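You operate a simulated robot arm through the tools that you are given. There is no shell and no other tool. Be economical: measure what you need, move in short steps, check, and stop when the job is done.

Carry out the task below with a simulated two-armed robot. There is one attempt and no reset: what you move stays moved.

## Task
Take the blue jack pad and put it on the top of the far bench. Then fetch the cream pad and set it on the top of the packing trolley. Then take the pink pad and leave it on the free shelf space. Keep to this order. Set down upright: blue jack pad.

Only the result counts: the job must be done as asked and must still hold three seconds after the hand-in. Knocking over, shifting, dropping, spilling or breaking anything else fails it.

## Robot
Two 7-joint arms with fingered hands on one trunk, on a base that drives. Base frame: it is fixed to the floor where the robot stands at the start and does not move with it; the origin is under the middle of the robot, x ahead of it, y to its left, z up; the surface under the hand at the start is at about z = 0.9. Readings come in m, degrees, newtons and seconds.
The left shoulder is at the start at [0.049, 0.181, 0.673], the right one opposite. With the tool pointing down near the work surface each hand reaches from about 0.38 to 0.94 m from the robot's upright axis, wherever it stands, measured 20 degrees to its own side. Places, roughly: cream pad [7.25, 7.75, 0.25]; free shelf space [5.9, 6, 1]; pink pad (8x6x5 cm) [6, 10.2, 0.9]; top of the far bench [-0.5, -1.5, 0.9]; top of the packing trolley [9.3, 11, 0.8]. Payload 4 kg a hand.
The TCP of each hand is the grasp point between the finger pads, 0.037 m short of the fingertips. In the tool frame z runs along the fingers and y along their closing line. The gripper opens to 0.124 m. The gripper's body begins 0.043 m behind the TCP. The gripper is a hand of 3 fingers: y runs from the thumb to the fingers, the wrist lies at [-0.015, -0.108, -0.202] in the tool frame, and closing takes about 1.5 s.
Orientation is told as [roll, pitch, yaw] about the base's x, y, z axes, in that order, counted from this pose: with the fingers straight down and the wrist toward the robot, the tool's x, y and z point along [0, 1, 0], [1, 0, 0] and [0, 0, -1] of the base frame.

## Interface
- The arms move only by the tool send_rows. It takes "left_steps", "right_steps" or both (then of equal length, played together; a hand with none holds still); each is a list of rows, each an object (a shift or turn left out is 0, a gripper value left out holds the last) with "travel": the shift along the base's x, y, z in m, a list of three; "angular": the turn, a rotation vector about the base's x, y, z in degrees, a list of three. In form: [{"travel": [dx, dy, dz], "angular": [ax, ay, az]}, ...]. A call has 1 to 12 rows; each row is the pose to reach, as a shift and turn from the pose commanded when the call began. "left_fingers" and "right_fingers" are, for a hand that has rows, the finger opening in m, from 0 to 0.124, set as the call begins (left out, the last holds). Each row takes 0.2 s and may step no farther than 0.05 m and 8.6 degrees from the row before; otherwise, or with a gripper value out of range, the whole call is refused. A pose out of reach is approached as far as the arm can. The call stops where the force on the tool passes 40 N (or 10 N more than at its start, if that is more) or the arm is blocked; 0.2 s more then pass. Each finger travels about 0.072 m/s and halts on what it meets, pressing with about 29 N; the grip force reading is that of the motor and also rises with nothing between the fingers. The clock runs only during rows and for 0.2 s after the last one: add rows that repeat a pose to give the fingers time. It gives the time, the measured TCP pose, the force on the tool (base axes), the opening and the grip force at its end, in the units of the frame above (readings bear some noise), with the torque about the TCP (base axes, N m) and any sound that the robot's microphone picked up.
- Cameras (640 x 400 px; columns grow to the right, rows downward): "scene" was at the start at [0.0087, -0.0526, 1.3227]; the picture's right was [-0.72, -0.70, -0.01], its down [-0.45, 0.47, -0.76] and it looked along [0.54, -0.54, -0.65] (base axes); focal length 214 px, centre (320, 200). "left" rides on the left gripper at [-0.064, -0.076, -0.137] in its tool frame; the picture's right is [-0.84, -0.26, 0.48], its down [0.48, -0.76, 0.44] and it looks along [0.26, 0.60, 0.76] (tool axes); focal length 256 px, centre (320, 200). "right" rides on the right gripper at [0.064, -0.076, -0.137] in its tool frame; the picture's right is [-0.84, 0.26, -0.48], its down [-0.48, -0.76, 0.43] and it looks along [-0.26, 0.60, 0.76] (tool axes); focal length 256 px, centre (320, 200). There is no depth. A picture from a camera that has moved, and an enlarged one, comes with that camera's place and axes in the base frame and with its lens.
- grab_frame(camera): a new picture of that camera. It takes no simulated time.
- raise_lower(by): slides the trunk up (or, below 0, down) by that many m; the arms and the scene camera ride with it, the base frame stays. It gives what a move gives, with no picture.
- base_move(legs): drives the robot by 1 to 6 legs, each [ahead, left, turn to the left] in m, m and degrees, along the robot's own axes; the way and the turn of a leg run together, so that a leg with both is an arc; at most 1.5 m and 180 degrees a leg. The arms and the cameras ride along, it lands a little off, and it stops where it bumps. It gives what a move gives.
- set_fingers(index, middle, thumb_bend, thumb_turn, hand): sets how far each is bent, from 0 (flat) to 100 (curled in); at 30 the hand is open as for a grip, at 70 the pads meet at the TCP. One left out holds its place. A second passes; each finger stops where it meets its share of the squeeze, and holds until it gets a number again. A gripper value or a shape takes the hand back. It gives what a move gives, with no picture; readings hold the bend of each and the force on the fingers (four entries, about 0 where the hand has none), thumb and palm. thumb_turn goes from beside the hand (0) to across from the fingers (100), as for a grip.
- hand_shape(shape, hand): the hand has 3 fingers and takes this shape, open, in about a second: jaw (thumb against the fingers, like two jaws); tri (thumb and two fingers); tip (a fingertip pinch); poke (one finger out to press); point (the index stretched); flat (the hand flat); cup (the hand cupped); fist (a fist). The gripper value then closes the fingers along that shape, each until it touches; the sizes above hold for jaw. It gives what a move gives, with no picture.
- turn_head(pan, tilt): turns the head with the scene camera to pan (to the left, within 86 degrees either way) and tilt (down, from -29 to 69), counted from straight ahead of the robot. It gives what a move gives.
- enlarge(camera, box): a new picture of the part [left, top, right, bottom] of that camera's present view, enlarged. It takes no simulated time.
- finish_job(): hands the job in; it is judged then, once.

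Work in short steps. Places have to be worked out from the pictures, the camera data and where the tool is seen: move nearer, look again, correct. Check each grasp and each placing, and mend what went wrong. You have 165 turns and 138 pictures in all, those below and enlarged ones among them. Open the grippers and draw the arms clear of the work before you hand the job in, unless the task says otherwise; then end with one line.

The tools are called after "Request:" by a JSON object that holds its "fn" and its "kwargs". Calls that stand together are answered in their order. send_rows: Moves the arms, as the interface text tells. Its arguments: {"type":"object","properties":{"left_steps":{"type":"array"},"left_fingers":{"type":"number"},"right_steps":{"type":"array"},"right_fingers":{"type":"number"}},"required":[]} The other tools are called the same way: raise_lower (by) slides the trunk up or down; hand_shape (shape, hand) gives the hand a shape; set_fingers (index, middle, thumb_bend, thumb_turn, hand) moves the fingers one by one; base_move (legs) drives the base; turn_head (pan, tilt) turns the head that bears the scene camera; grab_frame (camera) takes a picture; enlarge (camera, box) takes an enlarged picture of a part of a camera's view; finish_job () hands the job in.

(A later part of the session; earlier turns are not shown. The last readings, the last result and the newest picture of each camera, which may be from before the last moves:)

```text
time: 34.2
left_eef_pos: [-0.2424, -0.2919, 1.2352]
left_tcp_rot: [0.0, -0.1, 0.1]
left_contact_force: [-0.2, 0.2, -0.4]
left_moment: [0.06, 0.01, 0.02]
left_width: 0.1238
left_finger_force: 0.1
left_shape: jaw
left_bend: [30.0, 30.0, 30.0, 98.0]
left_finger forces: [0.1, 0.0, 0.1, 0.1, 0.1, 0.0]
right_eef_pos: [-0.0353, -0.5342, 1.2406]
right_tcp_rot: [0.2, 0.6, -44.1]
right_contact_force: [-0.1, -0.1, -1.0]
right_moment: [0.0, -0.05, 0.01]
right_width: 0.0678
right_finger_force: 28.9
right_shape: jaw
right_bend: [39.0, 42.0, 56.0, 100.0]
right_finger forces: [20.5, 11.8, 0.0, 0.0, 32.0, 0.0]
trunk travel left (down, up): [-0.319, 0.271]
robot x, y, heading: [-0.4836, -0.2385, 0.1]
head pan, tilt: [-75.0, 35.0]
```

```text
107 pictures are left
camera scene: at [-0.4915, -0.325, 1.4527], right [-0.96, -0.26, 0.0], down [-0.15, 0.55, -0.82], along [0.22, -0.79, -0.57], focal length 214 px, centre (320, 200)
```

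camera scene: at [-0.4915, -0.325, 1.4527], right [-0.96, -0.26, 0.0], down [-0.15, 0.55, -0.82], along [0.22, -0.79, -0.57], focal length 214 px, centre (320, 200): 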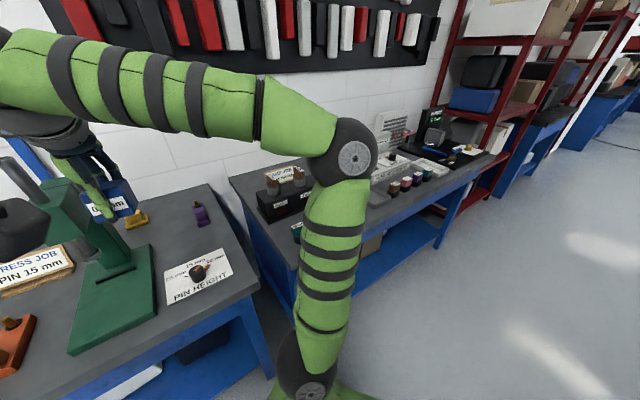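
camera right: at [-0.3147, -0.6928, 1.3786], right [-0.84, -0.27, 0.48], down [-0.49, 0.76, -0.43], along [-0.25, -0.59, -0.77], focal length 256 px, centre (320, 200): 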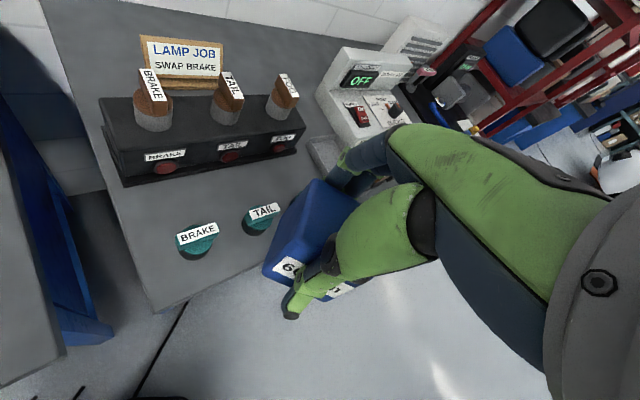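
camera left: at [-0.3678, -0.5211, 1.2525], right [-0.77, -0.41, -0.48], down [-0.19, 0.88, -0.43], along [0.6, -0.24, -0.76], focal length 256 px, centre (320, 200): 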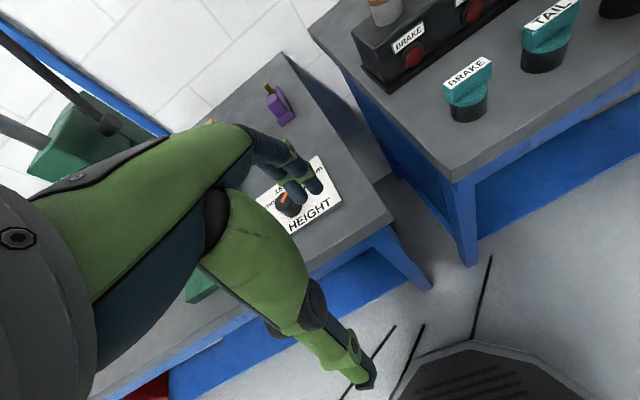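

The way along the benches looks clear, and the elbow and hand are well above the bench items. I drive half way and check.

Request:
{"fn": "base_move", "kwargs": {"legs": [[-0.3, -0.4, 0]]}}

Request:
{"fn": "grab_frame", "kwargs": {"camera": "scene"}}

```text
time: 37.2
left_eef_pos: [-0.5432, -0.6994, 1.2345]
left_tcp_rot: [0.0, -0.1, 0.4]
left_contact_force: [0.7, -0.4, -0.5]
left_moment: [0.02, -0.01, -0.02]
left_width: 0.1238
left_finger_force: 0.1
left_shape: jaw
left_bend: [30.0, 30.0, 30.0, 98.0]
left_finger forces: [0.0, 0.1, 0.0, 0.1, 0.0, 0.1]
right_eef_pos: [-0.3359, -0.9399, 1.2417]
right_tcp_rot: [0.3, 0.6, -43.9]
right_contact_force: [-0.9, -0.4, -0.9]
right_moment: [0.04, 0.01, 0.02]
right_width: 0.0677
right_finger_force: 28.9
right_shape: jaw
right_bend: [39.0, 42.0, 56.0, 100.0]
right_finger forces: [20.4, 11.8, 0.0, 0.1, 32.0, 0.1]
trunk travel left (down, up): [-0.319, 0.271]
robot x, y, heading: [-0.7863, -0.6461, 0.3]
head pan, tilt: [-75.0, 35.0]
```

```text
106 pictures are left
camera scene: at [-0.7924, -0.7313, 1.4527], right [-0.96, -0.27, 0.0], down [-0.15, 0.55, -0.82], along [0.22, -0.79, -0.57], focal length 214 px, centre (320, 200)
```

scene: 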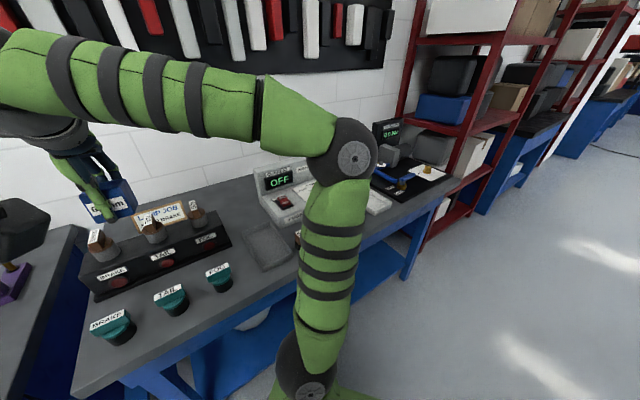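

The free patch is clear: about (-0.155, -1.385), with 0.19 m to the wall and 0.12 m to the lamp box. I drive the rest to bring the robot to about (-0.865, -0.995).

Request:
{"fn": "base_move", "kwargs": {"legs": [[-0.08, -0.345, 0]]}}

Request:
{"fn": "turn_head", "kwargs": {"pan": -40, "tilt": 40}}

Request:
{"fn": "grab_frame", "kwargs": {"camera": "scene"}}

Request:
{"fn": "grab_frame", "kwargs": {"camera": "right"}}

```text
time: 39.5
left_eef_pos: [-0.6252, -1.0425, 1.2341]
left_tcp_rot: [-0.1, 0.0, 0.1]
left_contact_force: [0.1, 0.4, -0.3]
left_moment: [-0.02, 0.0, -0.04]
left_width: 0.1238
left_finger_force: 0.1
left_shape: jaw
left_bend: [30.0, 30.0, 30.0, 98.0]
left_finger forces: [0.0, 0.1, 0.1, 0.0, 0.1, 0.1]
right_eef_pos: [-0.4172, -1.2847, 1.2417]
right_tcp_rot: [0.1, 0.4, -44.1]
right_contact_force: [0.4, -0.1, -1.6]
right_moment: [0.04, 0.04, 0.03]
right_width: 0.0678
right_finger_force: 28.4
right_shape: jaw
right_bend: [39.0, 42.0, 56.0, 100.0]
right_finger forces: [20.3, 11.8, 0.1, 0.0, 32.1, 0.0]
trunk travel left (down, up): [-0.319, 0.271]
robot x, y, heading: [-0.8679, -0.9901, 0.2]
head pan, tilt: [-75.0, 35.0]
```

```text
time: 40.5
left_eef_pos: [-0.6243, -1.0423, 1.2343]
left_tcp_rot: [-0.2, -0.1, 0.2]
left_contact_force: [0.0, -0.6, 0.5]
left_moment: [-0.02, 0.07, -0.01]
left_width: 0.1237
left_finger_force: 0.0
left_shape: jaw
left_bend: [30.0, 30.0, 30.0, 98.0]
left_finger forces: [0.0, 0.1, 0.1, 0.0, 0.1, 0.0]
right_eef_pos: [-0.4179, -1.2853, 1.2419]
right_tcp_rot: [0.0, 0.5, -44.2]
right_contact_force: [0.0, 0.6, -0.9]
right_moment: [0.01, 0.02, -0.03]
right_width: 0.0678
right_finger_force: 29.1
right_shape: jaw
right_bend: [39.0, 42.0, 56.0, 100.0]
right_finger forces: [20.4, 12.0, 0.1, 0.0, 32.2, 0.0]
trunk travel left (down, up): [-0.319, 0.271]
robot x, y, heading: [-0.867, -0.9937, 0.1]
head pan, tilt: [-40.0, 40.0]
```

```text
105 pictures are left
camera scene: at [-0.8315, -1.0438, 1.4452], right [-0.64, -0.77, 0.0], down [-0.49, 0.41, -0.77], along [0.59, -0.49, -0.64], focal length 214 px, centre (320, 200)
```

scene: 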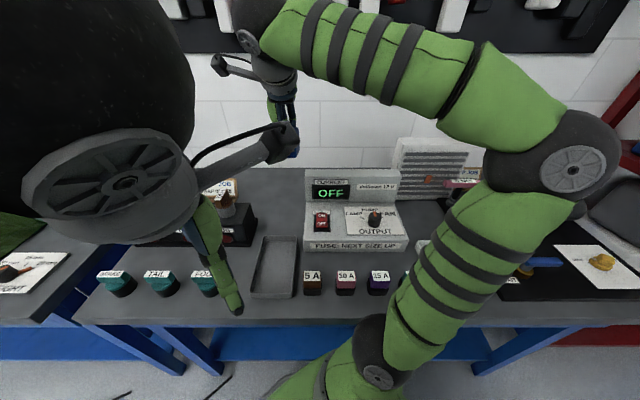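

```text
104 pictures are left
camera right: at [-0.4262, -1.1877, 1.3792], right [-0.4, -0.78, 0.48], down [-0.88, 0.19, -0.43], along [0.25, -0.59, -0.77], focal length 256 px, centre (320, 200)
```

right: 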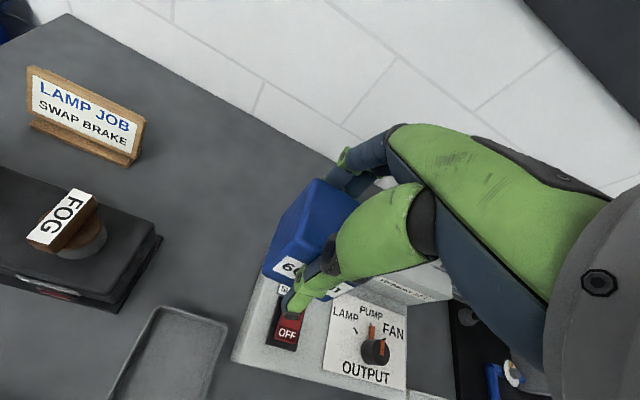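

The free patch is well visible. The best target is (-0.19, -1.36), at least 0.15 m from everything. I move the hand over it, still high.

Request:
{"fn": "send_rows", "kwargs": {"right_steps": [{"travel": [0.04, -0.012, 0]}, {"travel": [0.08, -0.025, 0]}, {"travel": [0.12, -0.04, 0]}, {"travel": [0.16, -0.05, 0]}, {"travel": [0.2, -0.065, 0]}, {"travel": [0.228, -0.075, 0]}, {"travel": [0.228, -0.075, -0.04]}, {"travel": [0.228, -0.075, -0.08]}, {"travel": [0.228, -0.075, -0.12]}, {"travel": [0.228, -0.075, -0.16]}, {"travel": [0.228, -0.075, -0.2]}, {"travel": [0.228, -0.075, -0.2]}]}}

Request:
{"fn": "grab_frame", "kwargs": {"camera": "scene"}}

Request:
{"fn": "grab_frame", "kwargs": {"camera": "right"}}

```text
time: 43.1
left_eef_pos: [-0.6254, -1.0433, 1.2353]
left_tcp_rot: [0.0, -0.1, 0.1]
left_contact_force: [0.4, -0.1, -0.5]
left_moment: [0.0, 0.01, 0.03]
left_width: 0.124
left_finger_force: 0.0
left_shape: jaw
left_bend: [30.0, 30.0, 30.0, 98.0]
left_finger forces: [0.0, 0.0, 0.1, 0.0, 0.0, 0.0]
right_eef_pos: [-0.1887, -1.3612, 1.0409]
right_tcp_rot: [0.2, 0.5, -44.2]
right_contact_force: [-0.3, -0.4, -1.4]
right_moment: [0.02, 0.0, 0.0]
right_width: 0.0676
right_finger_force: 29.0
right_shape: jaw
right_bend: [39.0, 43.0, 56.0, 100.0]
right_finger forces: [20.2, 11.7, 0.0, 0.1, 31.7, 0.1]
trunk travel left (down, up): [-0.319, 0.271]
robot x, y, heading: [-0.8659, -0.9906, -0.1]
head pan, tilt: [-40.0, 40.0]
```

```text
103 pictures are left
camera scene: at [-0.8321, -1.0443, 1.4453], right [-0.64, -0.77, 0.0], down [-0.49, 0.41, -0.77], along [0.59, -0.49, -0.64], focal length 214 px, centre (320, 200)
```

scene: 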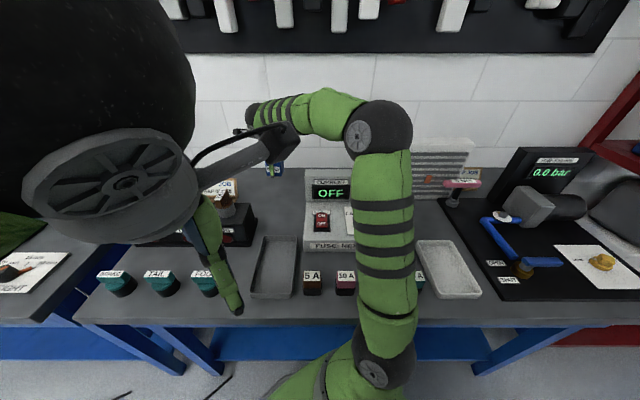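

```text
102 pictures are left
camera right: at [-0.1981, -1.2628, 1.1784], right [-0.4, -0.78, 0.48], down [-0.88, 0.19, -0.43], along [0.25, -0.59, -0.77], focal length 256 px, centre (320, 200)
```

right: 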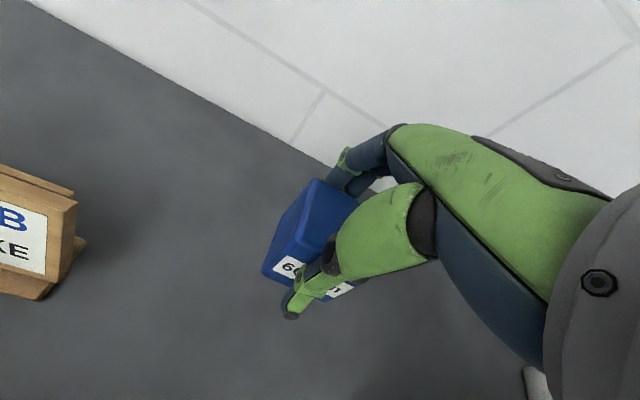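

Everything is clear below. I lower to just above the expected set-down height (grasp was at TCP z 0.950), then creep until contact.

Request:
{"fn": "send_rows", "kwargs": {"right_steps": [{"travel": [0, 0, -0.04]}, {"travel": [0, 0, -0.07]}, {"travel": [0, 0, -0.08]}, {"travel": [0, 0, -0.084]}, {"travel": [0, 0, -0.087]}, {"travel": [0, 0, -0.089]}, {"travel": [0, 0, -0.089]}]}}

Request:
{"fn": "grab_frame", "kwargs": {"camera": "right"}}

```text
time: 44.7
left_eef_pos: [-0.6252, -1.0434, 1.236]
left_tcp_rot: [0.0, -0.1, 0.1]
left_contact_force: [-0.3, 0.0, -0.5]
left_moment: [0.01, -0.02, 0.0]
left_width: 0.1243
left_finger_force: 0.0
left_shape: jaw
left_bend: [30.0, 30.0, 30.0, 98.0]
left_finger forces: [0.0, 0.0, 0.0, 0.0, 0.1, 0.1]
right_eef_pos: [-0.1893, -1.3607, 0.9525]
right_tcp_rot: [0.2, 0.4, -44.3]
right_contact_force: [-0.4, -0.2, 2.1]
right_moment: [-0.05, -0.08, -0.02]
right_width: 0.0676
right_finger_force: 28.7
right_shape: jaw
right_bend: [39.0, 43.0, 56.0, 100.0]
right_finger forces: [20.1, 11.7, 0.0, 0.0, 32.4, 0.0]
trunk travel left (down, up): [-0.319, 0.271]
robot x, y, heading: [-0.8656, -0.9923, 0.2]
head pan, tilt: [-40.0, 40.0]
```

```text
101 pictures are left
camera right: at [-0.1976, -1.2626, 1.0902], right [-0.4, -0.78, 0.48], down [-0.88, 0.19, -0.43], along [0.25, -0.59, -0.77], focal length 256 px, centre (320, 200)
```

right: 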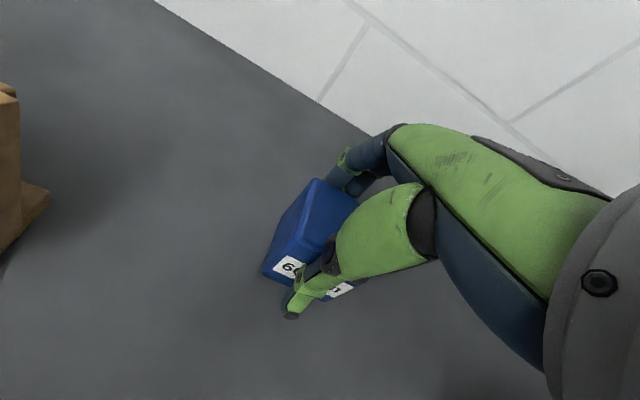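

The block just touches the bench. I press 2 mm more, then open the fingers.

Request:
{"fn": "send_rows", "kwargs": {"right_steps": [{"travel": [0, 0, -0.002]}, {"travel": [0, 0, -0.003]}]}}

Request:
{"fn": "send_rows", "kwargs": {"right_steps": [{"travel": [0, 0, 0]}, {"travel": [0, 0, 0]}, {"travel": [0, 0, 0]}, {"travel": [0, 0, 0]}, {"travel": [0, 0, 0]}, {"travel": [0, 0, 0]}], "right_fingers": 0.124}}

Request:
{"fn": "grab_frame", "kwargs": {"camera": "right"}}

```text
time: 45.3
left_eef_pos: [-0.626, -1.0427, 1.2355]
left_tcp_rot: [-0.1, -0.1, 0.1]
left_contact_force: [-0.1, 0.7, -0.9]
left_moment: [0.01, 0.03, -0.02]
left_width: 0.1239
left_finger_force: 0.1
left_shape: jaw
left_bend: [30.0, 30.0, 30.0, 98.0]
left_finger forces: [0.1, 0.0, 0.0, 0.0, 0.0, 0.1]
right_eef_pos: [-0.1887, -1.3601, 0.9526]
right_tcp_rot: [0.4, 0.4, -44.2]
right_contact_force: [-4.8, 3.3, 17.3]
right_moment: [-0.25, -0.31, -0.04]
right_width: 0.0676
right_finger_force: 28.7
right_shape: jaw
right_bend: [39.0, 43.0, 56.0, 100.0]
right_finger forces: [19.1, 11.7, 0.0, 0.0, 37.9, 0.0]
trunk travel left (down, up): [-0.319, 0.271]
robot x, y, heading: [-0.8679, -0.9916, 0.2]
head pan, tilt: [-40.0, 40.0]
```

```text
time: 46.7
left_eef_pos: [-0.6263, -1.0426, 1.2359]
left_tcp_rot: [0.0, 0.0, 0.0]
left_contact_force: [-0.1, 0.4, -0.4]
left_moment: [0.0, -0.02, 0.01]
left_width: 0.124
left_finger_force: 0.0
left_shape: jaw
left_bend: [30.0, 30.0, 30.0, 98.0]
left_finger forces: [0.0, 0.0, 0.0, 0.1, 0.0, 0.0]
right_eef_pos: [-0.189, -1.3598, 0.9495]
right_tcp_rot: [0.2, 0.5, -44.2]
right_contact_force: [1.1, -0.8, 0.7]
right_moment: [0.02, -0.01, -0.02]
right_width: 0.1235
right_finger_force: 0.2
right_shape: jaw
right_bend: [30.0, 30.0, 30.0, 98.0]
right_finger forces: [0.0, 0.0, 0.1, 0.0, 0.0, 0.1]
trunk travel left (down, up): [-0.319, 0.271]
robot x, y, heading: [-0.8667, -0.9939, -0.2]
head pan, tilt: [-40.0, 40.0]
```

```text
100 pictures are left
camera right: at [-0.1978, -1.2631, 1.0873], right [-0.4, -0.78, 0.48], down [-0.88, 0.19, -0.43], along [0.25, -0.59, -0.77], focal length 256 px, centre (320, 200)
```

right: 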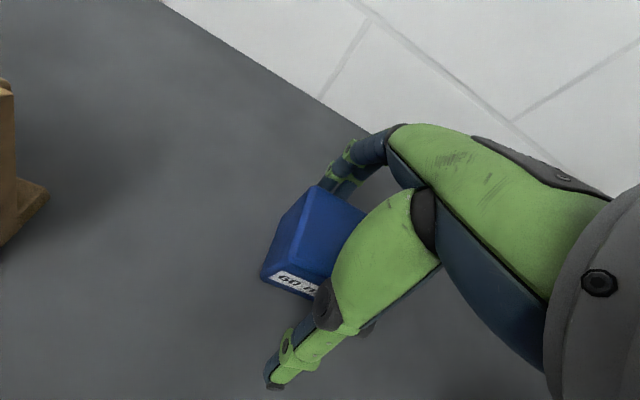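

The block stands on the bench and is released. I lift straight up and then retract along the same way.

Request:
{"fn": "send_rows", "kwargs": {"right_steps": [{"travel": [0, 0, 0.03]}, {"travel": [0, 0, 0.07]}, {"travel": [0, 0, 0.11]}, {"travel": [0, 0, 0.15]}, {"travel": [0, 0, 0.19]}, {"travel": [0, 0, 0.23]}, {"travel": [0, 0, 0.27]}, {"travel": [-0.04, 0.01, 0.3]}, {"travel": [-0.08, 0.02, 0.3]}, {"travel": [-0.12, 0.03, 0.3]}, {"travel": [-0.16, 0.04, 0.3]}, {"travel": [-0.2, 0.06, 0.3]}]}}

Request:
{"fn": "grab_frame", "kwargs": {"camera": "right"}}

Request:
{"fn": "grab_frame", "kwargs": {"camera": "scene"}}

```text
refused: row 8 steps farther than a row can; nothing moved
```

```text
99 pictures are left
camera right: at [-0.1978, -1.2631, 1.0873], right [-0.4, -0.78, 0.48], down [-0.88, 0.19, -0.43], along [0.25, -0.59, -0.77], focal length 256 px, centre (320, 200)
```

right: 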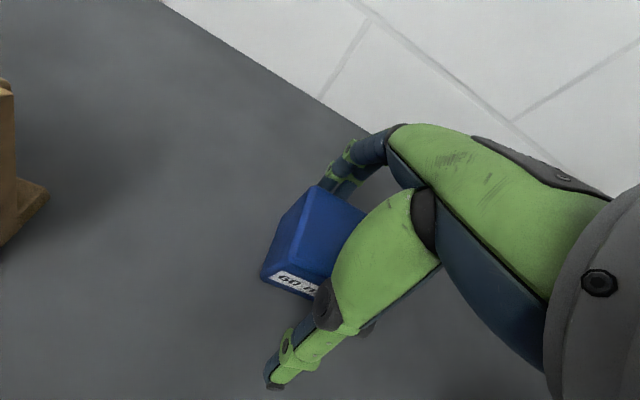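

```text
98 pictures are left
camera scene: at [-0.8319, -1.044, 1.4453], right [-0.64, -0.77, 0.0], down [-0.49, 0.41, -0.77], along [0.59, -0.49, -0.64], focal length 214 px, centre (320, 200)
```

scene: 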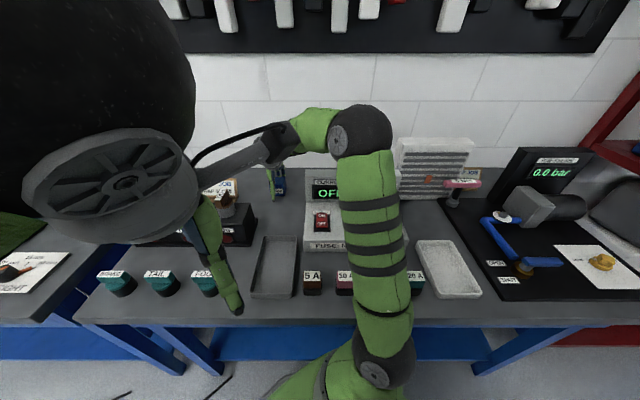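

One row was too long, so I resend with shorter steps.

Request:
{"fn": "send_rows", "kwargs": {"right_steps": [{"travel": [0, 0, 0.03]}, {"travel": [0, 0, 0.07]}, {"travel": [0, 0, 0.11]}, {"travel": [0, 0, 0.15]}, {"travel": [0, 0, 0.19]}, {"travel": [0, 0, 0.23]}, {"travel": [0, 0, 0.27]}, {"travel": [-0.03, 0.01, 0.3]}, {"travel": [-0.07, 0.02, 0.3]}, {"travel": [-0.11, 0.03, 0.3]}, {"travel": [-0.15, 0.04, 0.3]}, {"travel": [-0.19, 0.06, 0.3]}]}}

Request:
{"fn": "grab_frame", "kwargs": {"camera": "right"}}

```text
time: 49.3
left_eef_pos: [-0.6251, -1.0428, 1.2345]
left_tcp_rot: [-0.2, -0.1, 0.1]
left_contact_force: [1.0, -0.2, -0.9]
left_moment: [-0.04, 0.01, 0.04]
left_width: 0.1238
left_finger_force: 0.1
left_shape: jaw
left_bend: [30.0, 30.0, 30.0, 98.0]
left_finger forces: [0.1, 0.0, 0.1, 0.1, 0.0, 0.0]
right_eef_pos: [-0.3789, -1.2993, 1.2525]
right_tcp_rot: [0.2, 0.6, -44.2]
right_contact_force: [-0.1, 0.3, -0.1]
right_moment: [0.02, 0.0, -0.02]
right_width: 0.1238
right_finger_force: 0.1
right_shape: jaw
right_bend: [30.0, 30.0, 30.0, 98.0]
right_finger forces: [0.1, 0.0, 0.0, 0.0, 0.1, 0.0]
trunk travel left (down, up): [-0.319, 0.271]
robot x, y, heading: [-0.863, -0.9934, 0.2]
head pan, tilt: [-40.0, 40.0]
```

```text
97 pictures are left
camera right: at [-0.3877, -1.2014, 1.3891], right [-0.4, -0.78, 0.48], down [-0.88, 0.19, -0.43], along [0.25, -0.59, -0.77], focal length 256 px, centre (320, 200)
```

right: 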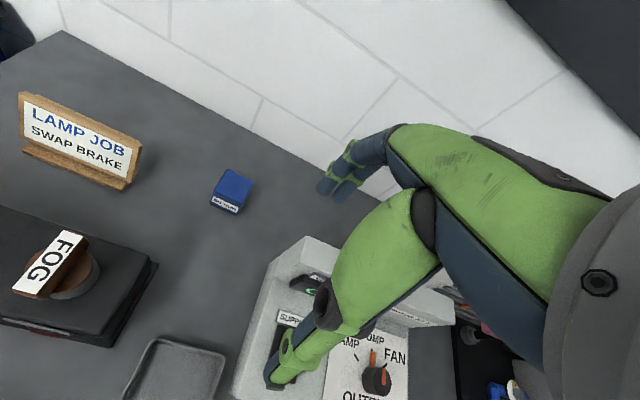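

The blue pad stands upright in free space with nothing disturbed. Next is the cream pad near (7.25, 7.75), low down. I back away from the bench, pull the right hand in, and turn to face that way.

Request:
{"fn": "base_move", "kwargs": {"legs": [[-0.35, 0.35, 0], [0, 0, 60]]}}

Request:
{"fn": "turn_head", "kwargs": {"pan": -15, "tilt": 15}}

Request:
{"fn": "grab_frame", "kwargs": {"camera": "scene"}}

```text
time: 54.8
left_eef_pos: [-1.0502, -0.4607, 1.2352]
left_tcp_rot: [0.1, 0.0, 59.1]
left_contact_force: [0.4, 0.1, -0.3]
left_moment: [-0.02, -0.01, -0.01]
left_width: 0.1239
left_finger_force: 0.0
left_shape: jaw
left_bend: [30.0, 30.0, 30.0, 98.0]
left_finger forces: [0.0, 0.1, 0.0, 0.0, 0.1, 0.1]
right_eef_pos: [-0.7028, -0.3811, 1.2511]
right_tcp_rot: [0.1, 0.5, 14.8]
right_contact_force: [-0.2, 0.2, -0.5]
right_moment: [-0.01, 0.0, -0.03]
right_width: 0.1239
right_finger_force: 0.0
right_shape: jaw
right_bend: [30.0, 30.0, 30.0, 98.0]
right_finger forces: [0.0, 0.0, 0.0, 0.0, 0.0, 0.0]
trunk travel left (down, up): [-0.319, 0.271]
robot x, y, heading: [-1.2231, -0.6429, 58.8]
head pan, tilt: [-40.0, 40.0]
```

```text
time: 55.7
left_eef_pos: [-1.0509, -0.4617, 1.2344]
left_tcp_rot: [0.0, 0.0, 59.1]
left_contact_force: [-0.3, -0.2, -0.1]
left_moment: [0.02, 0.0, 0.0]
left_width: 0.1239
left_finger_force: 0.0
left_shape: jaw
left_bend: [30.0, 30.0, 30.0, 98.0]
left_finger forces: [0.0, 0.0, 0.0, 0.0, 0.0, 0.0]
right_eef_pos: [-0.7038, -0.3817, 1.2506]
right_tcp_rot: [0.3, 0.6, 14.9]
right_contact_force: [-0.4, -0.3, -0.2]
right_moment: [-0.03, -0.02, 0.0]
right_width: 0.1238
right_finger_force: 0.0
right_shape: jaw
right_bend: [30.0, 30.0, 30.0, 98.0]
right_finger forces: [0.1, 0.0, 0.1, 0.1, 0.0, 0.0]
trunk travel left (down, up): [-0.319, 0.271]
robot x, y, heading: [-1.2183, -0.6408, 59.4]
head pan, tilt: [-15.0, 15.0]
```

```text
96 pictures are left
camera scene: at [-1.1675, -0.6016, 1.4846], right [0.7, -0.72, 0.0], down [-0.19, -0.18, -0.97], along [0.69, 0.67, -0.26], focal length 214 px, centre (320, 200)
```

scene: 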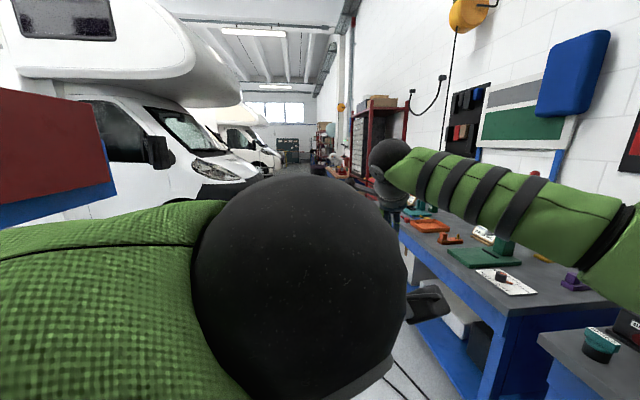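

The left arm blocks the view. I lower both hands to a more compact driving posture, away from the benches.

Request:
{"fn": "send_rows", "kwargs": {"left_steps": [{"travel": [-0.016, 0.028, -0.033]}, {"travel": [-0.033, 0.056, -0.067]}, {"travel": [-0.049, 0.084, -0.1]}, {"travel": [-0.066, 0.112, -0.134]}, {"travel": [-0.082, 0.14, -0.168]}, {"travel": [-0.099, 0.168, -0.2]}, {"travel": [-0.115, 0.197, -0.235]}], "right_steps": [{"travel": [-0.018, -0.008, -0.028]}, {"travel": [-0.037, -0.017, -0.057]}, {"travel": [-0.055, -0.025, -0.085]}, {"travel": [-0.074, -0.034, -0.114]}, {"travel": [-0.092, -0.042, -0.142]}, {"travel": [-0.111, -0.051, -0.171]}, {"travel": [-0.13, -0.06, -0.2]}]}}

Request:
{"fn": "grab_frame", "kwargs": {"camera": "scene"}}

```text
time: 57.3
left_eef_pos: [-1.1626, -0.2621, 0.9986]
left_tcp_rot: [0.0, -0.2, 59.1]
left_contact_force: [0.5, -0.7, 0.5]
left_moment: [0.03, 0.0, -0.02]
left_width: 0.1238
left_finger_force: 0.1
left_shape: jaw
left_bend: [30.0, 30.0, 30.0, 98.0]
left_finger forces: [0.0, 0.0, 0.0, 0.1, 0.1, 0.0]
right_eef_pos: [-0.8358, -0.4418, 1.0499]
right_tcp_rot: [0.2, 0.6, 14.8]
right_contact_force: [0.1, -0.1, 0.1]
right_moment: [-0.02, 0.0, 0.01]
right_width: 0.1237
right_finger_force: 0.1
right_shape: jaw
right_bend: [30.0, 30.0, 30.0, 98.0]
right_finger forces: [0.1, 0.1, 0.0, 0.0, 0.0, 0.1]
trunk travel left (down, up): [-0.319, 0.271]
robot x, y, heading: [-1.2215, -0.6385, 59.3]
head pan, tilt: [-15.0, 15.0]
```

```text
95 pictures are left
camera scene: at [-1.1676, -0.6014, 1.4848], right [0.7, -0.72, 0.0], down [-0.19, -0.18, -0.97], along [0.69, 0.67, -0.26], focal length 214 px, centre (320, 200)
```

scene: 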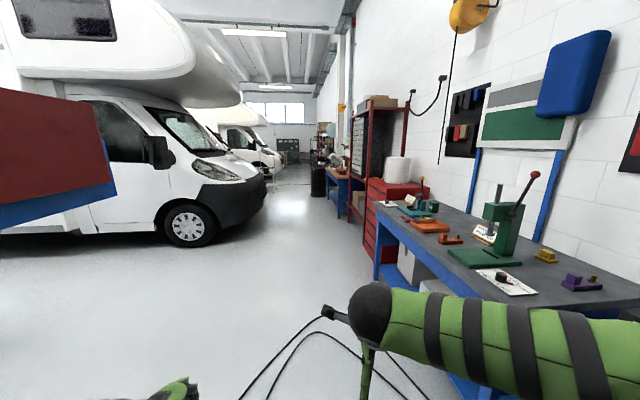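

The corridor at about 45° between the camper bumper and the benches is clear. I turn to 45° and drive along it in legs, keeping slightly left.

Request:
{"fn": "base_move", "kwargs": {"legs": [[0, 0, -14.5], [1.3, 0.4, 0], [1.2, 0.2, 0]]}}

Request:
{"fn": "turn_head", "kwargs": {"pan": 0, "tilt": 15}}

Request:
{"fn": "grab_frame", "kwargs": {"camera": "scene"}}

```text
time: 70.8
left_eef_pos: [0.3104, 1.8854, 0.9986]
left_tcp_rot: [0.0, 0.0, 44.1]
left_contact_force: [0.0, 1.0, -0.4]
left_moment: [-0.01, -0.02, -0.01]
left_width: 0.1239
left_finger_force: 0.1
left_shape: jaw
left_bend: [30.0, 30.0, 30.0, 98.0]
left_finger forces: [0.0, 0.1, 0.0, 0.0, 0.0, 0.0]
right_eef_pos: [0.5807, 1.6261, 1.0508]
right_tcp_rot: [0.2, 0.6, -0.3]
right_contact_force: [0.0, 0.1, -0.2]
right_moment: [0.0, 0.01, -0.01]
right_width: 0.1239
right_finger_force: 0.1
right_shape: jaw
right_bend: [30.0, 30.0, 30.0, 98.0]
right_finger forces: [0.0, 0.1, 0.0, 0.0, 0.1, 0.0]
trunk travel left (down, up): [-0.319, 0.271]
robot x, y, heading: [0.1569, 1.5326, 44.2]
head pan, tilt: [-15.0, 15.0]
```

```text
time: 71.5
left_eef_pos: [0.311, 1.8864, 0.9998]
left_tcp_rot: [0.0, 0.1, 44.0]
left_contact_force: [0.3, 0.2, 0.0]
left_moment: [-0.01, 0.02, -0.02]
left_width: 0.1239
left_finger_force: 0.2
left_shape: jaw
left_bend: [30.0, 30.0, 30.0, 98.0]
left_finger forces: [0.0, 0.0, 0.0, 0.1, 0.0, 0.0]
right_eef_pos: [0.5799, 1.6261, 1.0503]
right_tcp_rot: [0.1, 0.6, -0.2]
right_contact_force: [0.2, -0.2, -0.5]
right_moment: [0.03, 0.02, 0.0]
right_width: 0.1239
right_finger_force: 0.0
right_shape: jaw
right_bend: [30.0, 30.0, 30.0, 98.0]
right_finger forces: [0.0, 0.0, 0.1, 0.1, 0.0, 0.0]
trunk travel left (down, up): [-0.319, 0.271]
robot x, y, heading: [0.157, 1.5313, 43.9]
head pan, tilt: [0.0, 15.0]
```

```text
94 pictures are left
camera scene: at [0.2028, 1.5782, 1.4847], right [0.69, -0.72, 0.0], down [-0.19, -0.18, -0.97], along [0.69, 0.67, -0.26], focal length 214 px, centre (320, 200)
```

scene: 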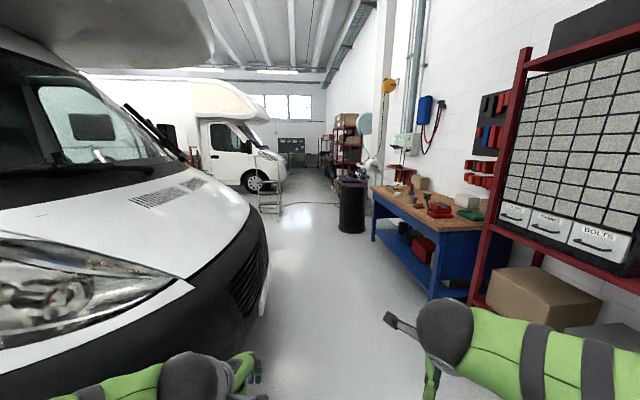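

The bumper is close on the left (about 0.47 m), so I shift right past it and then recentre before the black bin.

Request:
{"fn": "base_move", "kwargs": {"legs": [[0.5, -0.25, 0], [1.2, 0.05, 0], [1.3, 0.45, 0]]}}

Request:
{"fn": "grab_frame", "kwargs": {"camera": "scene"}}

```text
time: 87.1
left_eef_pos: [2.2873, 4.1927, 0.9991]
left_tcp_rot: [-0.1, -0.1, 45.6]
left_contact_force: [1.1, -1.1, 0.0]
left_moment: [0.0, 0.01, -0.03]
left_width: 0.1241
left_finger_force: 0.0
left_shape: jaw
left_bend: [30.0, 30.0, 30.0, 98.0]
left_finger forces: [0.0, 0.0, 0.0, 0.0, 0.1, 0.2]
right_eef_pos: [2.5649, 3.9439, 1.0505]
right_tcp_rot: [0.1, 0.6, 1.4]
right_contact_force: [0.0, -0.3, 0.0]
right_moment: [0.04, 0.02, 0.01]
right_width: 0.1238
right_finger_force: 0.1
right_shape: jaw
right_bend: [30.0, 30.0, 30.0, 98.0]
right_finger forces: [0.0, 0.0, 0.0, 0.1, 0.1, 0.0]
trunk travel left (down, up): [-0.319, 0.271]
robot x, y, heading: [2.1459, 3.8347, 45.8]
head pan, tilt: [0.0, 15.0]
```

```text
93 pictures are left
camera scene: at [2.1896, 3.8834, 1.4847], right [0.72, -0.7, 0.0], down [-0.18, -0.19, -0.97], along [0.67, 0.69, -0.26], focal length 214 px, centre (320, 200)
```

scene: 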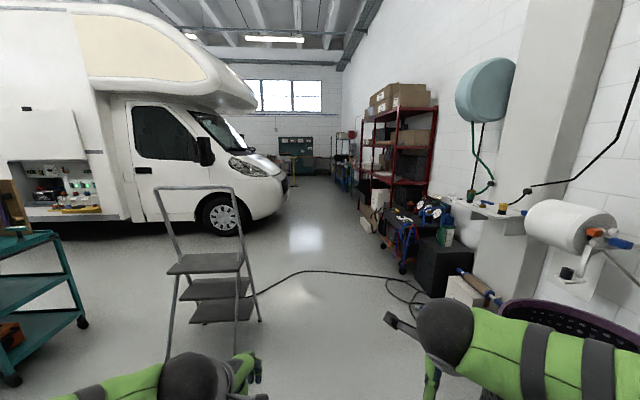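

The step stool is ahead on the left and a welder trolley is on the right. I pass between them, keeping 0.25 m to the right, then look again.

Request:
{"fn": "base_move", "kwargs": {"legs": [[0.7, -0.22, 0], [1.3, 0, 0], [0.8, 0.2, 0]]}}

Request:
{"fn": "grab_frame", "kwargs": {"camera": "scene"}}

```text
time: 101.2
left_eef_pos: [4.2471, 6.1985, 1.0004]
left_tcp_rot: [0.0, 0.0, 46.0]
left_contact_force: [0.4, 0.1, 0.4]
left_moment: [-0.05, -0.01, 0.04]
left_width: 0.1239
left_finger_force: 0.1
left_shape: jaw
left_bend: [30.0, 30.0, 30.0, 98.0]
left_finger forces: [0.0, 0.0, 0.0, 0.0, 0.0, 0.0]
right_eef_pos: [4.5252, 5.9487, 1.051]
right_tcp_rot: [0.2, 0.6, 1.5]
right_contact_force: [-0.6, 0.0, -0.2]
right_moment: [-0.04, 0.0, -0.02]
right_width: 0.1237
right_finger_force: 0.1
right_shape: jaw
right_bend: [30.0, 30.0, 30.0, 98.0]
right_finger forces: [0.0, 0.0, 0.0, 0.0, 0.0, 0.0]
trunk travel left (down, up): [-0.319, 0.271]
robot x, y, heading: [4.1073, 5.842, 45.7]
head pan, tilt: [0.0, 15.0]
```

```text
92 pictures are left
camera scene: at [4.1496, 5.8882, 1.4847], right [0.72, -0.7, 0.0], down [-0.18, -0.19, -0.97], along [0.67, 0.69, -0.26], focal length 214 px, centre (320, 200)
```

scene: 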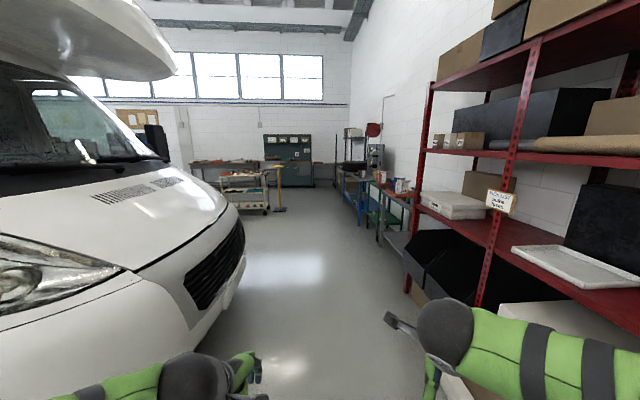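

The red shelf with a sign on the right should hold the free shelf space. I zoom in on it and on the area ahead where the cream pad should be.

Request:
{"fn": "enlarge", "kwargs": {"camera": "scene", "box": [400, 130, 640, 300]}}

Request:
{"fn": "enlarge", "kwargs": {"camera": "scene", "box": [180, 110, 440, 270]}}

```text
2.35 times, centred on (520, 215) of scene
camera zoom: at [4.1496, 5.8882, 1.4847], right [0.72, -0.7, 0.0], down [-0.18, -0.19, -0.97], along [0.67, 0.69, -0.26], focal length 505 px, centre (-151, 165)
```

zoom: 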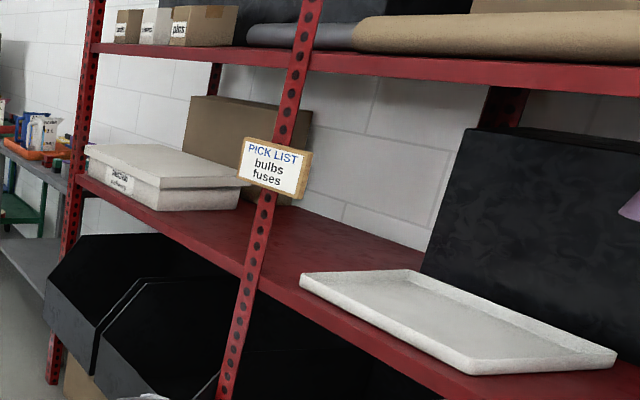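

```text
2.46 times, centred on (310, 190) of scene
camera zoom: at [4.1496, 5.8882, 1.4847], right [0.72, -0.7, 0.0], down [-0.18, -0.19, -0.97], along [0.67, 0.69, -0.26], focal length 528 px, centre (345, 225)
```

zoom: 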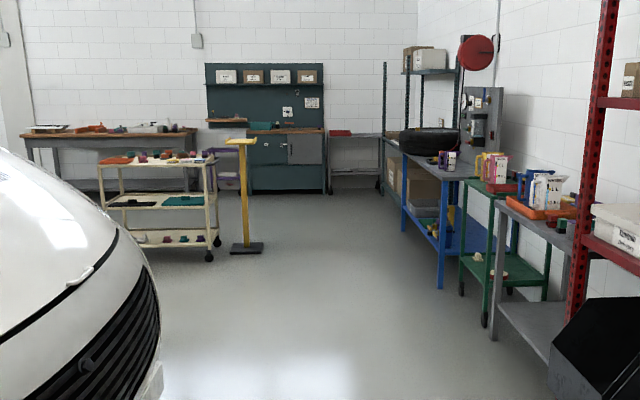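

The cream pad should be on the lower shelf of the green trolley, the pink pad on the cream trolley's top, and the packing trolley in the far corner. I drive on to in front of the green trolley.

Request:
{"fn": "base_move", "kwargs": {"legs": [[0.7, -0.2, 0], [1.2, 0, 0], [1.2, 0.25, 0]]}}

Request:
{"fn": "turn_head", "kwargs": {"pan": -60, "tilt": 35}}

Request:
{"fn": "grab_frame", "kwargs": {"camera": "scene"}}

```text
time: 116.5
left_eef_pos: [6.3267, 8.4407, 0.9988]
left_tcp_rot: [-0.1, 0.0, 46.6]
left_contact_force: [0.4, 0.1, -0.3]
left_moment: [-0.02, -0.02, -0.02]
left_width: 0.1237
left_finger_force: 0.0
left_shape: jaw
left_bend: [30.0, 30.0, 30.0, 98.0]
left_finger forces: [0.0, 0.0, 0.0, 0.1, 0.1, 0.1]
right_eef_pos: [6.6083, 8.1941, 1.0504]
right_tcp_rot: [0.1, 0.6, 2.3]
right_contact_force: [-0.5, -0.3, -0.2]
right_moment: [0.02, 0.0, -0.03]
right_width: 0.1238
right_finger_force: 0.0
right_shape: jaw
right_bend: [30.0, 30.0, 30.0, 98.0]
right_finger forces: [0.0, 0.0, 0.0, 0.0, 0.0, 0.0]
trunk travel left (down, up): [-0.319, 0.271]
robot x, y, heading: [6.187, 8.0791, 46.5]
head pan, tilt: [0.0, 15.0]
```

```text
time: 117.8
left_eef_pos: [6.3261, 8.4421, 0.9991]
left_tcp_rot: [0.0, 0.0, 46.6]
left_contact_force: [-0.1, -0.3, 0.4]
left_moment: [0.03, 0.0, 0.0]
left_width: 0.1239
left_finger_force: 0.1
left_shape: jaw
left_bend: [30.0, 30.0, 30.0, 98.0]
left_finger forces: [0.0, 0.0, 0.1, 0.0, 0.1, 0.1]
right_eef_pos: [6.6073, 8.1937, 1.0517]
right_tcp_rot: [0.2, 0.6, 2.3]
right_contact_force: [-0.1, -0.6, 0.3]
right_moment: [-0.02, 0.02, -0.02]
right_width: 0.1238
right_finger_force: 0.1
right_shape: jaw
right_bend: [30.0, 30.0, 30.0, 98.0]
right_finger forces: [0.0, 0.0, 0.1, 0.0, 0.0, 0.0]
trunk travel left (down, up): [-0.319, 0.271]
robot x, y, heading: [6.1901, 8.0819, 46.6]
head pan, tilt: [-60.0, 35.0]
```

```text
89 pictures are left
camera scene: at [6.2547, 8.0402, 1.4527], right [-0.23, -0.97, 0.0], down [-0.56, 0.13, -0.82], along [0.8, -0.19, -0.57], focal length 214 px, centre (320, 200)
```

scene: 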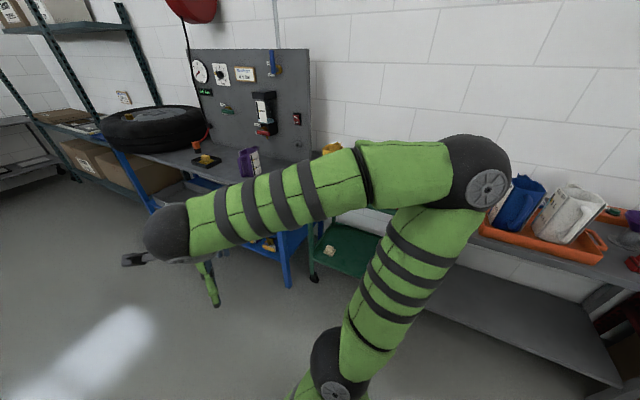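

The cream pad shows on the green lower shelf near (7.28, 7.72). I turn to face the row (heading -45), sidestep so the trolley is in view, and look.

Request:
{"fn": "base_move", "kwargs": {"legs": [[0, 0, -91], [0, 0.5, 0]]}}

Request:
{"fn": "turn_head", "kwargs": {"pan": 0, "tilt": 50}}

Request:
{"fn": "grab_frame", "kwargs": {"camera": "scene"}}

```text
time: 124.6
left_eef_pos: [6.8973, 8.2756, 0.9993]
left_tcp_rot: [0.0, 0.0, -45.8]
left_contact_force: [-0.3, 0.1, -0.9]
left_moment: [0.0, -0.04, -0.02]
left_width: 0.124
left_finger_force: 0.2
left_shape: jaw
left_bend: [30.0, 30.0, 30.0, 98.0]
left_finger forces: [0.0, 0.1, 0.1, 0.0, 0.0, 0.0]
right_eef_pos: [6.6397, 8.0041, 1.0509]
right_tcp_rot: [0.1, 0.7, -90.1]
right_contact_force: [1.0, -0.4, -0.9]
right_moment: [-0.01, 0.01, 0.0]
right_width: 0.1239
right_finger_force: 0.0
right_shape: jaw
right_bend: [30.0, 30.0, 30.0, 98.0]
right_finger forces: [0.0, 0.0, 0.0, 0.1, 0.0, 0.0]
trunk travel left (down, up): [-0.319, 0.271]
robot x, y, heading: [6.5432, 8.4272, -45.7]
head pan, tilt: [-60.0, 35.0]
```

```text
time: 125.9
left_eef_pos: [6.897, 8.2748, 0.9986]
left_tcp_rot: [0.1, 0.0, -45.8]
left_contact_force: [0.0, -0.4, 0.0]
left_moment: [0.03, 0.01, 0.01]
left_width: 0.1239
left_finger_force: 0.1
left_shape: jaw
left_bend: [30.0, 30.0, 30.0, 98.0]
left_finger forces: [0.1, 0.0, 0.1, 0.0, 0.0, 0.0]
right_eef_pos: [6.6395, 8.0052, 1.0507]
right_tcp_rot: [0.2, 0.6, -90.0]
right_contact_force: [0.9, 0.6, 0.1]
right_moment: [-0.01, 0.01, 0.01]
right_width: 0.1237
right_finger_force: 0.1
right_shape: jaw
right_bend: [30.0, 30.0, 30.0, 98.0]
right_finger forces: [0.0, 0.0, 0.0, 0.0, 0.0, 0.0]
trunk travel left (down, up): [-0.319, 0.271]
robot x, y, heading: [6.5466, 8.4249, -45.8]
head pan, tilt: [0.0, 50.0]
```

```text
88 pictures are left
camera scene: at [6.5772, 8.3957, 1.431], right [-0.72, -0.7, 0.0], down [-0.53, 0.55, -0.64], along [0.45, -0.46, -0.77], focal length 214 px, centre (320, 200)
```

scene: 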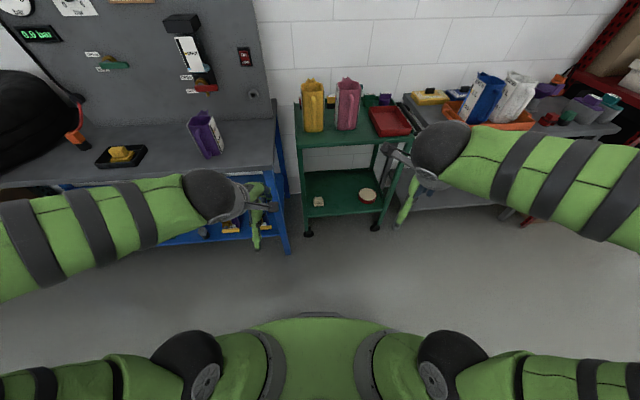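

Request:
{"fn": "enlarge", "kwargs": {"camera": "scene", "box": [260, 70, 440, 250]}}

```text
2.22 times, centred on (350, 160) of scene
camera zoom: at [6.5772, 8.3957, 1.431], right [-0.72, -0.7, 0.0], down [-0.53, 0.55, -0.64], along [0.45, -0.46, -0.77], focal length 477 px, centre (253, 289)
```

zoom: 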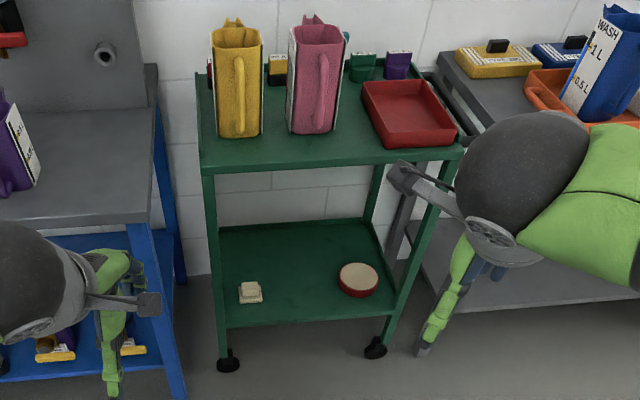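

The small stepped cream block at about (7.26, 7.71) is the cream pad; the round tin beside it is something else. The trolley's lower shelf is at z≈0.25 and its top at z≈0.82. I can reach in with the fingers pointing down and the forearm low. I align the heading, pull the left hand back, and move closer.

Request:
{"fn": "send_rows", "kwargs": {"left_steps": [{"travel": [-0.03, 0.03, 0.0]}, {"travel": [-0.06, 0.06, 0.0]}, {"travel": [-0.085, 0.085, 0.0]}]}}

Request:
{"fn": "base_move", "kwargs": {"legs": [[0, 0, 4.5], [0.25, 0.15, 0]]}}

Request:
{"fn": "raise_lower", "kwargs": {"by": -0.3}}

Request:
{"fn": "turn_head", "kwargs": {"pan": -10, "tilt": 45}}

Request:
{"fn": "grab_frame", "kwargs": {"camera": "scene"}}

Request:
{"fn": "grab_frame", "kwargs": {"camera": "right"}}

```text
time: 126.7
left_eef_pos: [6.8119, 8.3503, 1.0282]
left_tcp_rot: [0.2, 0.1, -45.7]
left_contact_force: [1.0, 0.2, 0.1]
left_moment: [-0.03, -0.02, 0.01]
left_width: 0.1239
left_finger_force: 0.0
left_shape: jaw
left_bend: [30.0, 30.0, 30.0, 98.0]
left_finger forces: [0.1, 0.1, 0.0, 0.0, 0.0, 0.0]
left hand out of reach, approached as far as the arm can: row 2, 3
right_eef_pos: [6.6391, 8.005, 1.0505]
right_tcp_rot: [0.2, 0.5, -90.0]
right_contact_force: [-0.9, 0.3, 0.3]
right_moment: [0.0, -0.04, 0.03]
right_width: 0.1238
right_finger_force: 0.1
right_shape: jaw
right_bend: [30.0, 30.0, 30.0, 98.0]
right_finger forces: [0.0, 0.0, 0.1, 0.1, 0.1, 0.0]
trunk travel left (down, up): [-0.319, 0.271]
robot x, y, heading: [6.542, 8.4269, -45.6]
head pan, tilt: [0.0, 50.0]
```

```text
time: 129.2
left_eef_pos: [7.1018, 8.3171, 1.029]
left_tcp_rot: [0.1, 0.2, -41.5]
left_contact_force: [-0.4, -0.2, 0.9]
left_moment: [0.01, 0.0, 0.0]
left_width: 0.1238
left_finger_force: 0.0
left_shape: jaw
left_bend: [30.0, 30.0, 30.0, 98.0]
left_finger forces: [0.0, 0.0, 0.0, 0.0, 0.1, 0.0]
right_eef_pos: [6.9551, 7.9603, 1.0507]
right_tcp_rot: [0.1, 0.7, -85.8]
right_contact_force: [0.1, -0.1, 0.5]
right_moment: [0.0, 0.0, -0.04]
right_width: 0.1239
right_finger_force: 0.0
right_shape: jaw
right_bend: [30.0, 30.0, 30.0, 98.0]
right_finger forces: [0.0, 0.0, 0.0, 0.1, 0.1, 0.0]
trunk travel left (down, up): [-0.319, 0.271]
robot x, y, heading: [6.8301, 8.3723, -41.2]
head pan, tilt: [0.0, 50.0]
```

```text
time: 132.2
left_eef_pos: [7.1015, 8.316, 0.7271]
left_tcp_rot: [0.0, 0.1, -41.4]
left_contact_force: [0.8, 0.4, -0.1]
left_moment: [0.01, 0.0, -0.05]
left_width: 0.124
left_finger_force: 0.0
left_shape: jaw
left_bend: [30.0, 30.0, 30.0, 98.0]
left_finger forces: [0.1, 0.1, 0.0, 0.0, 0.0, 0.0]
right_eef_pos: [6.9558, 7.9597, 0.7507]
right_tcp_rot: [0.2, 0.7, -85.8]
right_contact_force: [-0.1, 0.5, -0.5]
right_moment: [0.02, -0.01, -0.03]
right_width: 0.1238
right_finger_force: 0.1
right_shape: jaw
right_bend: [30.0, 30.0, 30.0, 98.0]
right_finger forces: [0.0, 0.0, 0.1, 0.0, 0.0, 0.0]
trunk travel left (down, up): [-0.019, 0.571]
robot x, y, heading: [6.8262, 8.3764, -41.6]
head pan, tilt: [0.0, 50.0]
```

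```text
time: 132.9
left_eef_pos: [7.1009, 8.316, 0.7277]
left_tcp_rot: [0.1, 0.0, -41.4]
left_contact_force: [0.8, -0.5, -0.5]
left_moment: [0.0, 0.04, -0.04]
left_width: 0.1239
left_finger_force: 0.0
left_shape: jaw
left_bend: [30.0, 30.0, 30.0, 98.0]
left_finger forces: [0.0, 0.0, 0.0, 0.0, 0.0, 0.0]
right_eef_pos: [6.9545, 7.9617, 0.7512]
right_tcp_rot: [0.3, 0.6, -85.9]
right_contact_force: [0.3, 0.0, -0.1]
right_moment: [-0.03, -0.03, 0.01]
right_width: 0.1239
right_finger_force: 0.1
right_shape: jaw
right_bend: [30.0, 30.0, 30.0, 98.0]
right_finger forces: [0.1, 0.0, 0.0, 0.0, 0.1, 0.0]
trunk travel left (down, up): [-0.019, 0.571]
robot x, y, heading: [6.8289, 8.3795, -41.9]
head pan, tilt: [-10.0, 45.0]
```

```text
86 pictures are left
camera scene: at [6.8572, 8.3324, 1.1379], right [-0.78, -0.62, 0.0], down [-0.44, 0.55, -0.71], along [0.44, -0.55, -0.71], focal length 214 px, centre (320, 200)
```

scene: 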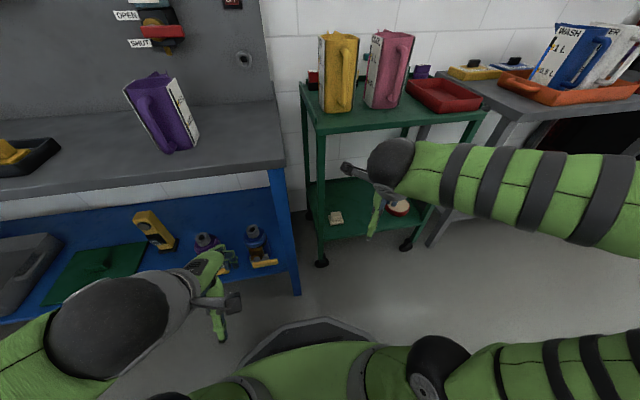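

```text
85 pictures are left
camera right: at [7.0134, 8.0389, 0.8878], right [-0.82, -0.32, 0.48], down [-0.54, 0.73, -0.43], along [-0.21, -0.61, -0.77], focal length 256 px, centre (320, 200)
```

right: 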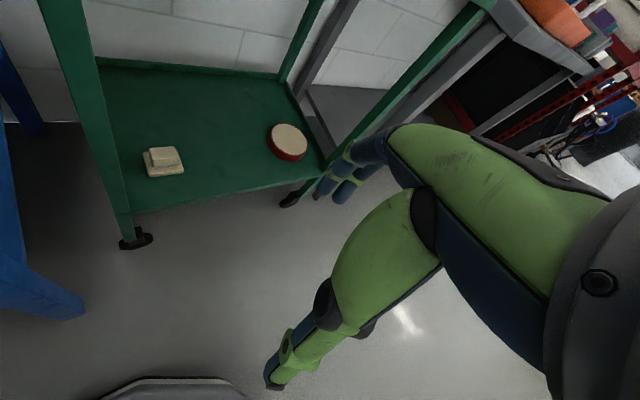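

The hand camera places the pad at (7.228, 7.735), about 8 cm behind the shelf's front edge and roughly aligned with it. In front of the trolley, I lower the right hand and turn it to yaw -40.

Request:
{"fn": "send_rows", "kwargs": {"right_steps": [{"travel": [0.003, -0.001, -0.04], "angular": [0, 0, 5]}, {"travel": [0.006, -0.002, -0.08], "angular": [0, 0, 10]}, {"travel": [0.01, -0.004, -0.12], "angular": [0, 0, 15]}, {"travel": [0.013, -0.005, -0.16], "angular": [0, 0, 20]}, {"travel": [0.016, -0.006, -0.2], "angular": [0, 0, 25]}, {"travel": [0.02, -0.008, -0.24], "angular": [0, 0, 30]}, {"travel": [0.023, -0.009, -0.28], "angular": [0, 0, 36]}, {"travel": [0.026, -0.01, -0.32], "angular": [0, 0, 41]}, {"travel": [0.026, -0.01, -0.36], "angular": [0, 0, 46]}, {"travel": [0.026, -0.01, -0.38], "angular": [0, 0, 46]}, {"travel": [0.026, -0.01, -0.38], "angular": [0, 0, 46]}]}}

Request:
{"fn": "grab_frame", "kwargs": {"camera": "scene"}}

Request:
{"fn": "grab_frame", "kwargs": {"camera": "right"}}

```text
time: 135.3
left_eef_pos: [7.1021, 8.317, 0.7287]
left_tcp_rot: [0.1, 0.1, -41.4]
left_contact_force: [0.1, 0.8, -0.2]
left_moment: [0.0, -0.01, 0.01]
left_width: 0.1239
left_finger_force: 0.0
left_shape: jaw
left_bend: [30.0, 30.0, 30.0, 98.0]
left_finger forces: [0.1, 0.1, 0.0, 0.1, 0.0, 0.1]
right_eef_pos: [7.0169, 7.9158, 0.354]
right_tcp_rot: [0.2, 0.7, -39.9]
right_contact_force: [0.1, -0.7, 0.2]
right_moment: [0.01, -0.02, 0.0]
right_width: 0.124
right_finger_force: 0.1
right_shape: jaw
right_bend: [30.0, 30.0, 30.0, 98.0]
right_finger forces: [0.0, 0.0, 0.1, 0.1, 0.0, 0.0]
right hand out of reach, approached as far as the arm can: row 3, 4, 5, 6, 7, 8, 9, 10, 11
trunk travel left (down, up): [-0.019, 0.571]
robot x, y, heading: [6.8279, 8.3776, -41.5]
head pan, tilt: [-10.0, 45.0]
```

```text
84 pictures are left
camera scene: at [6.8571, 8.3323, 1.1379], right [-0.78, -0.62, 0.0], down [-0.44, 0.55, -0.71], along [0.44, -0.55, -0.71], focal length 214 px, centre (320, 200)
```

scene: 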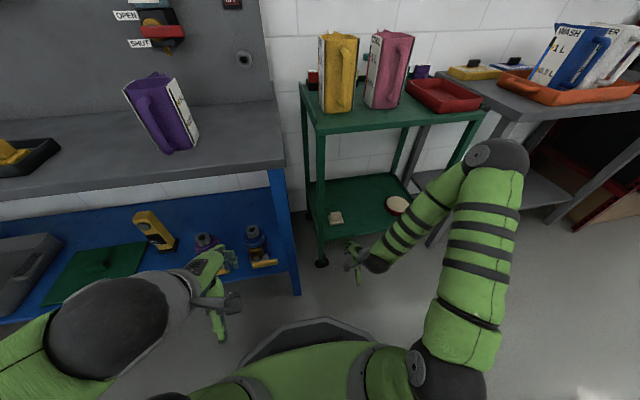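

```text
83 pictures are left
camera right: at [7.0004, 8.0119, 0.4919], right [-0.34, -0.81, 0.48], down [-0.9, 0.12, -0.43], along [0.29, -0.57, -0.77], focal length 256 px, centre (320, 200)
```

right: 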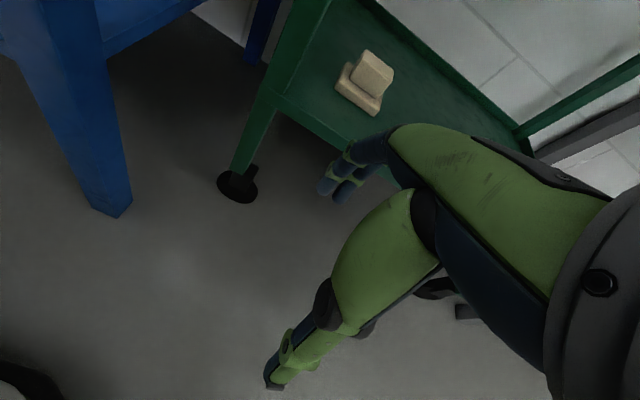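

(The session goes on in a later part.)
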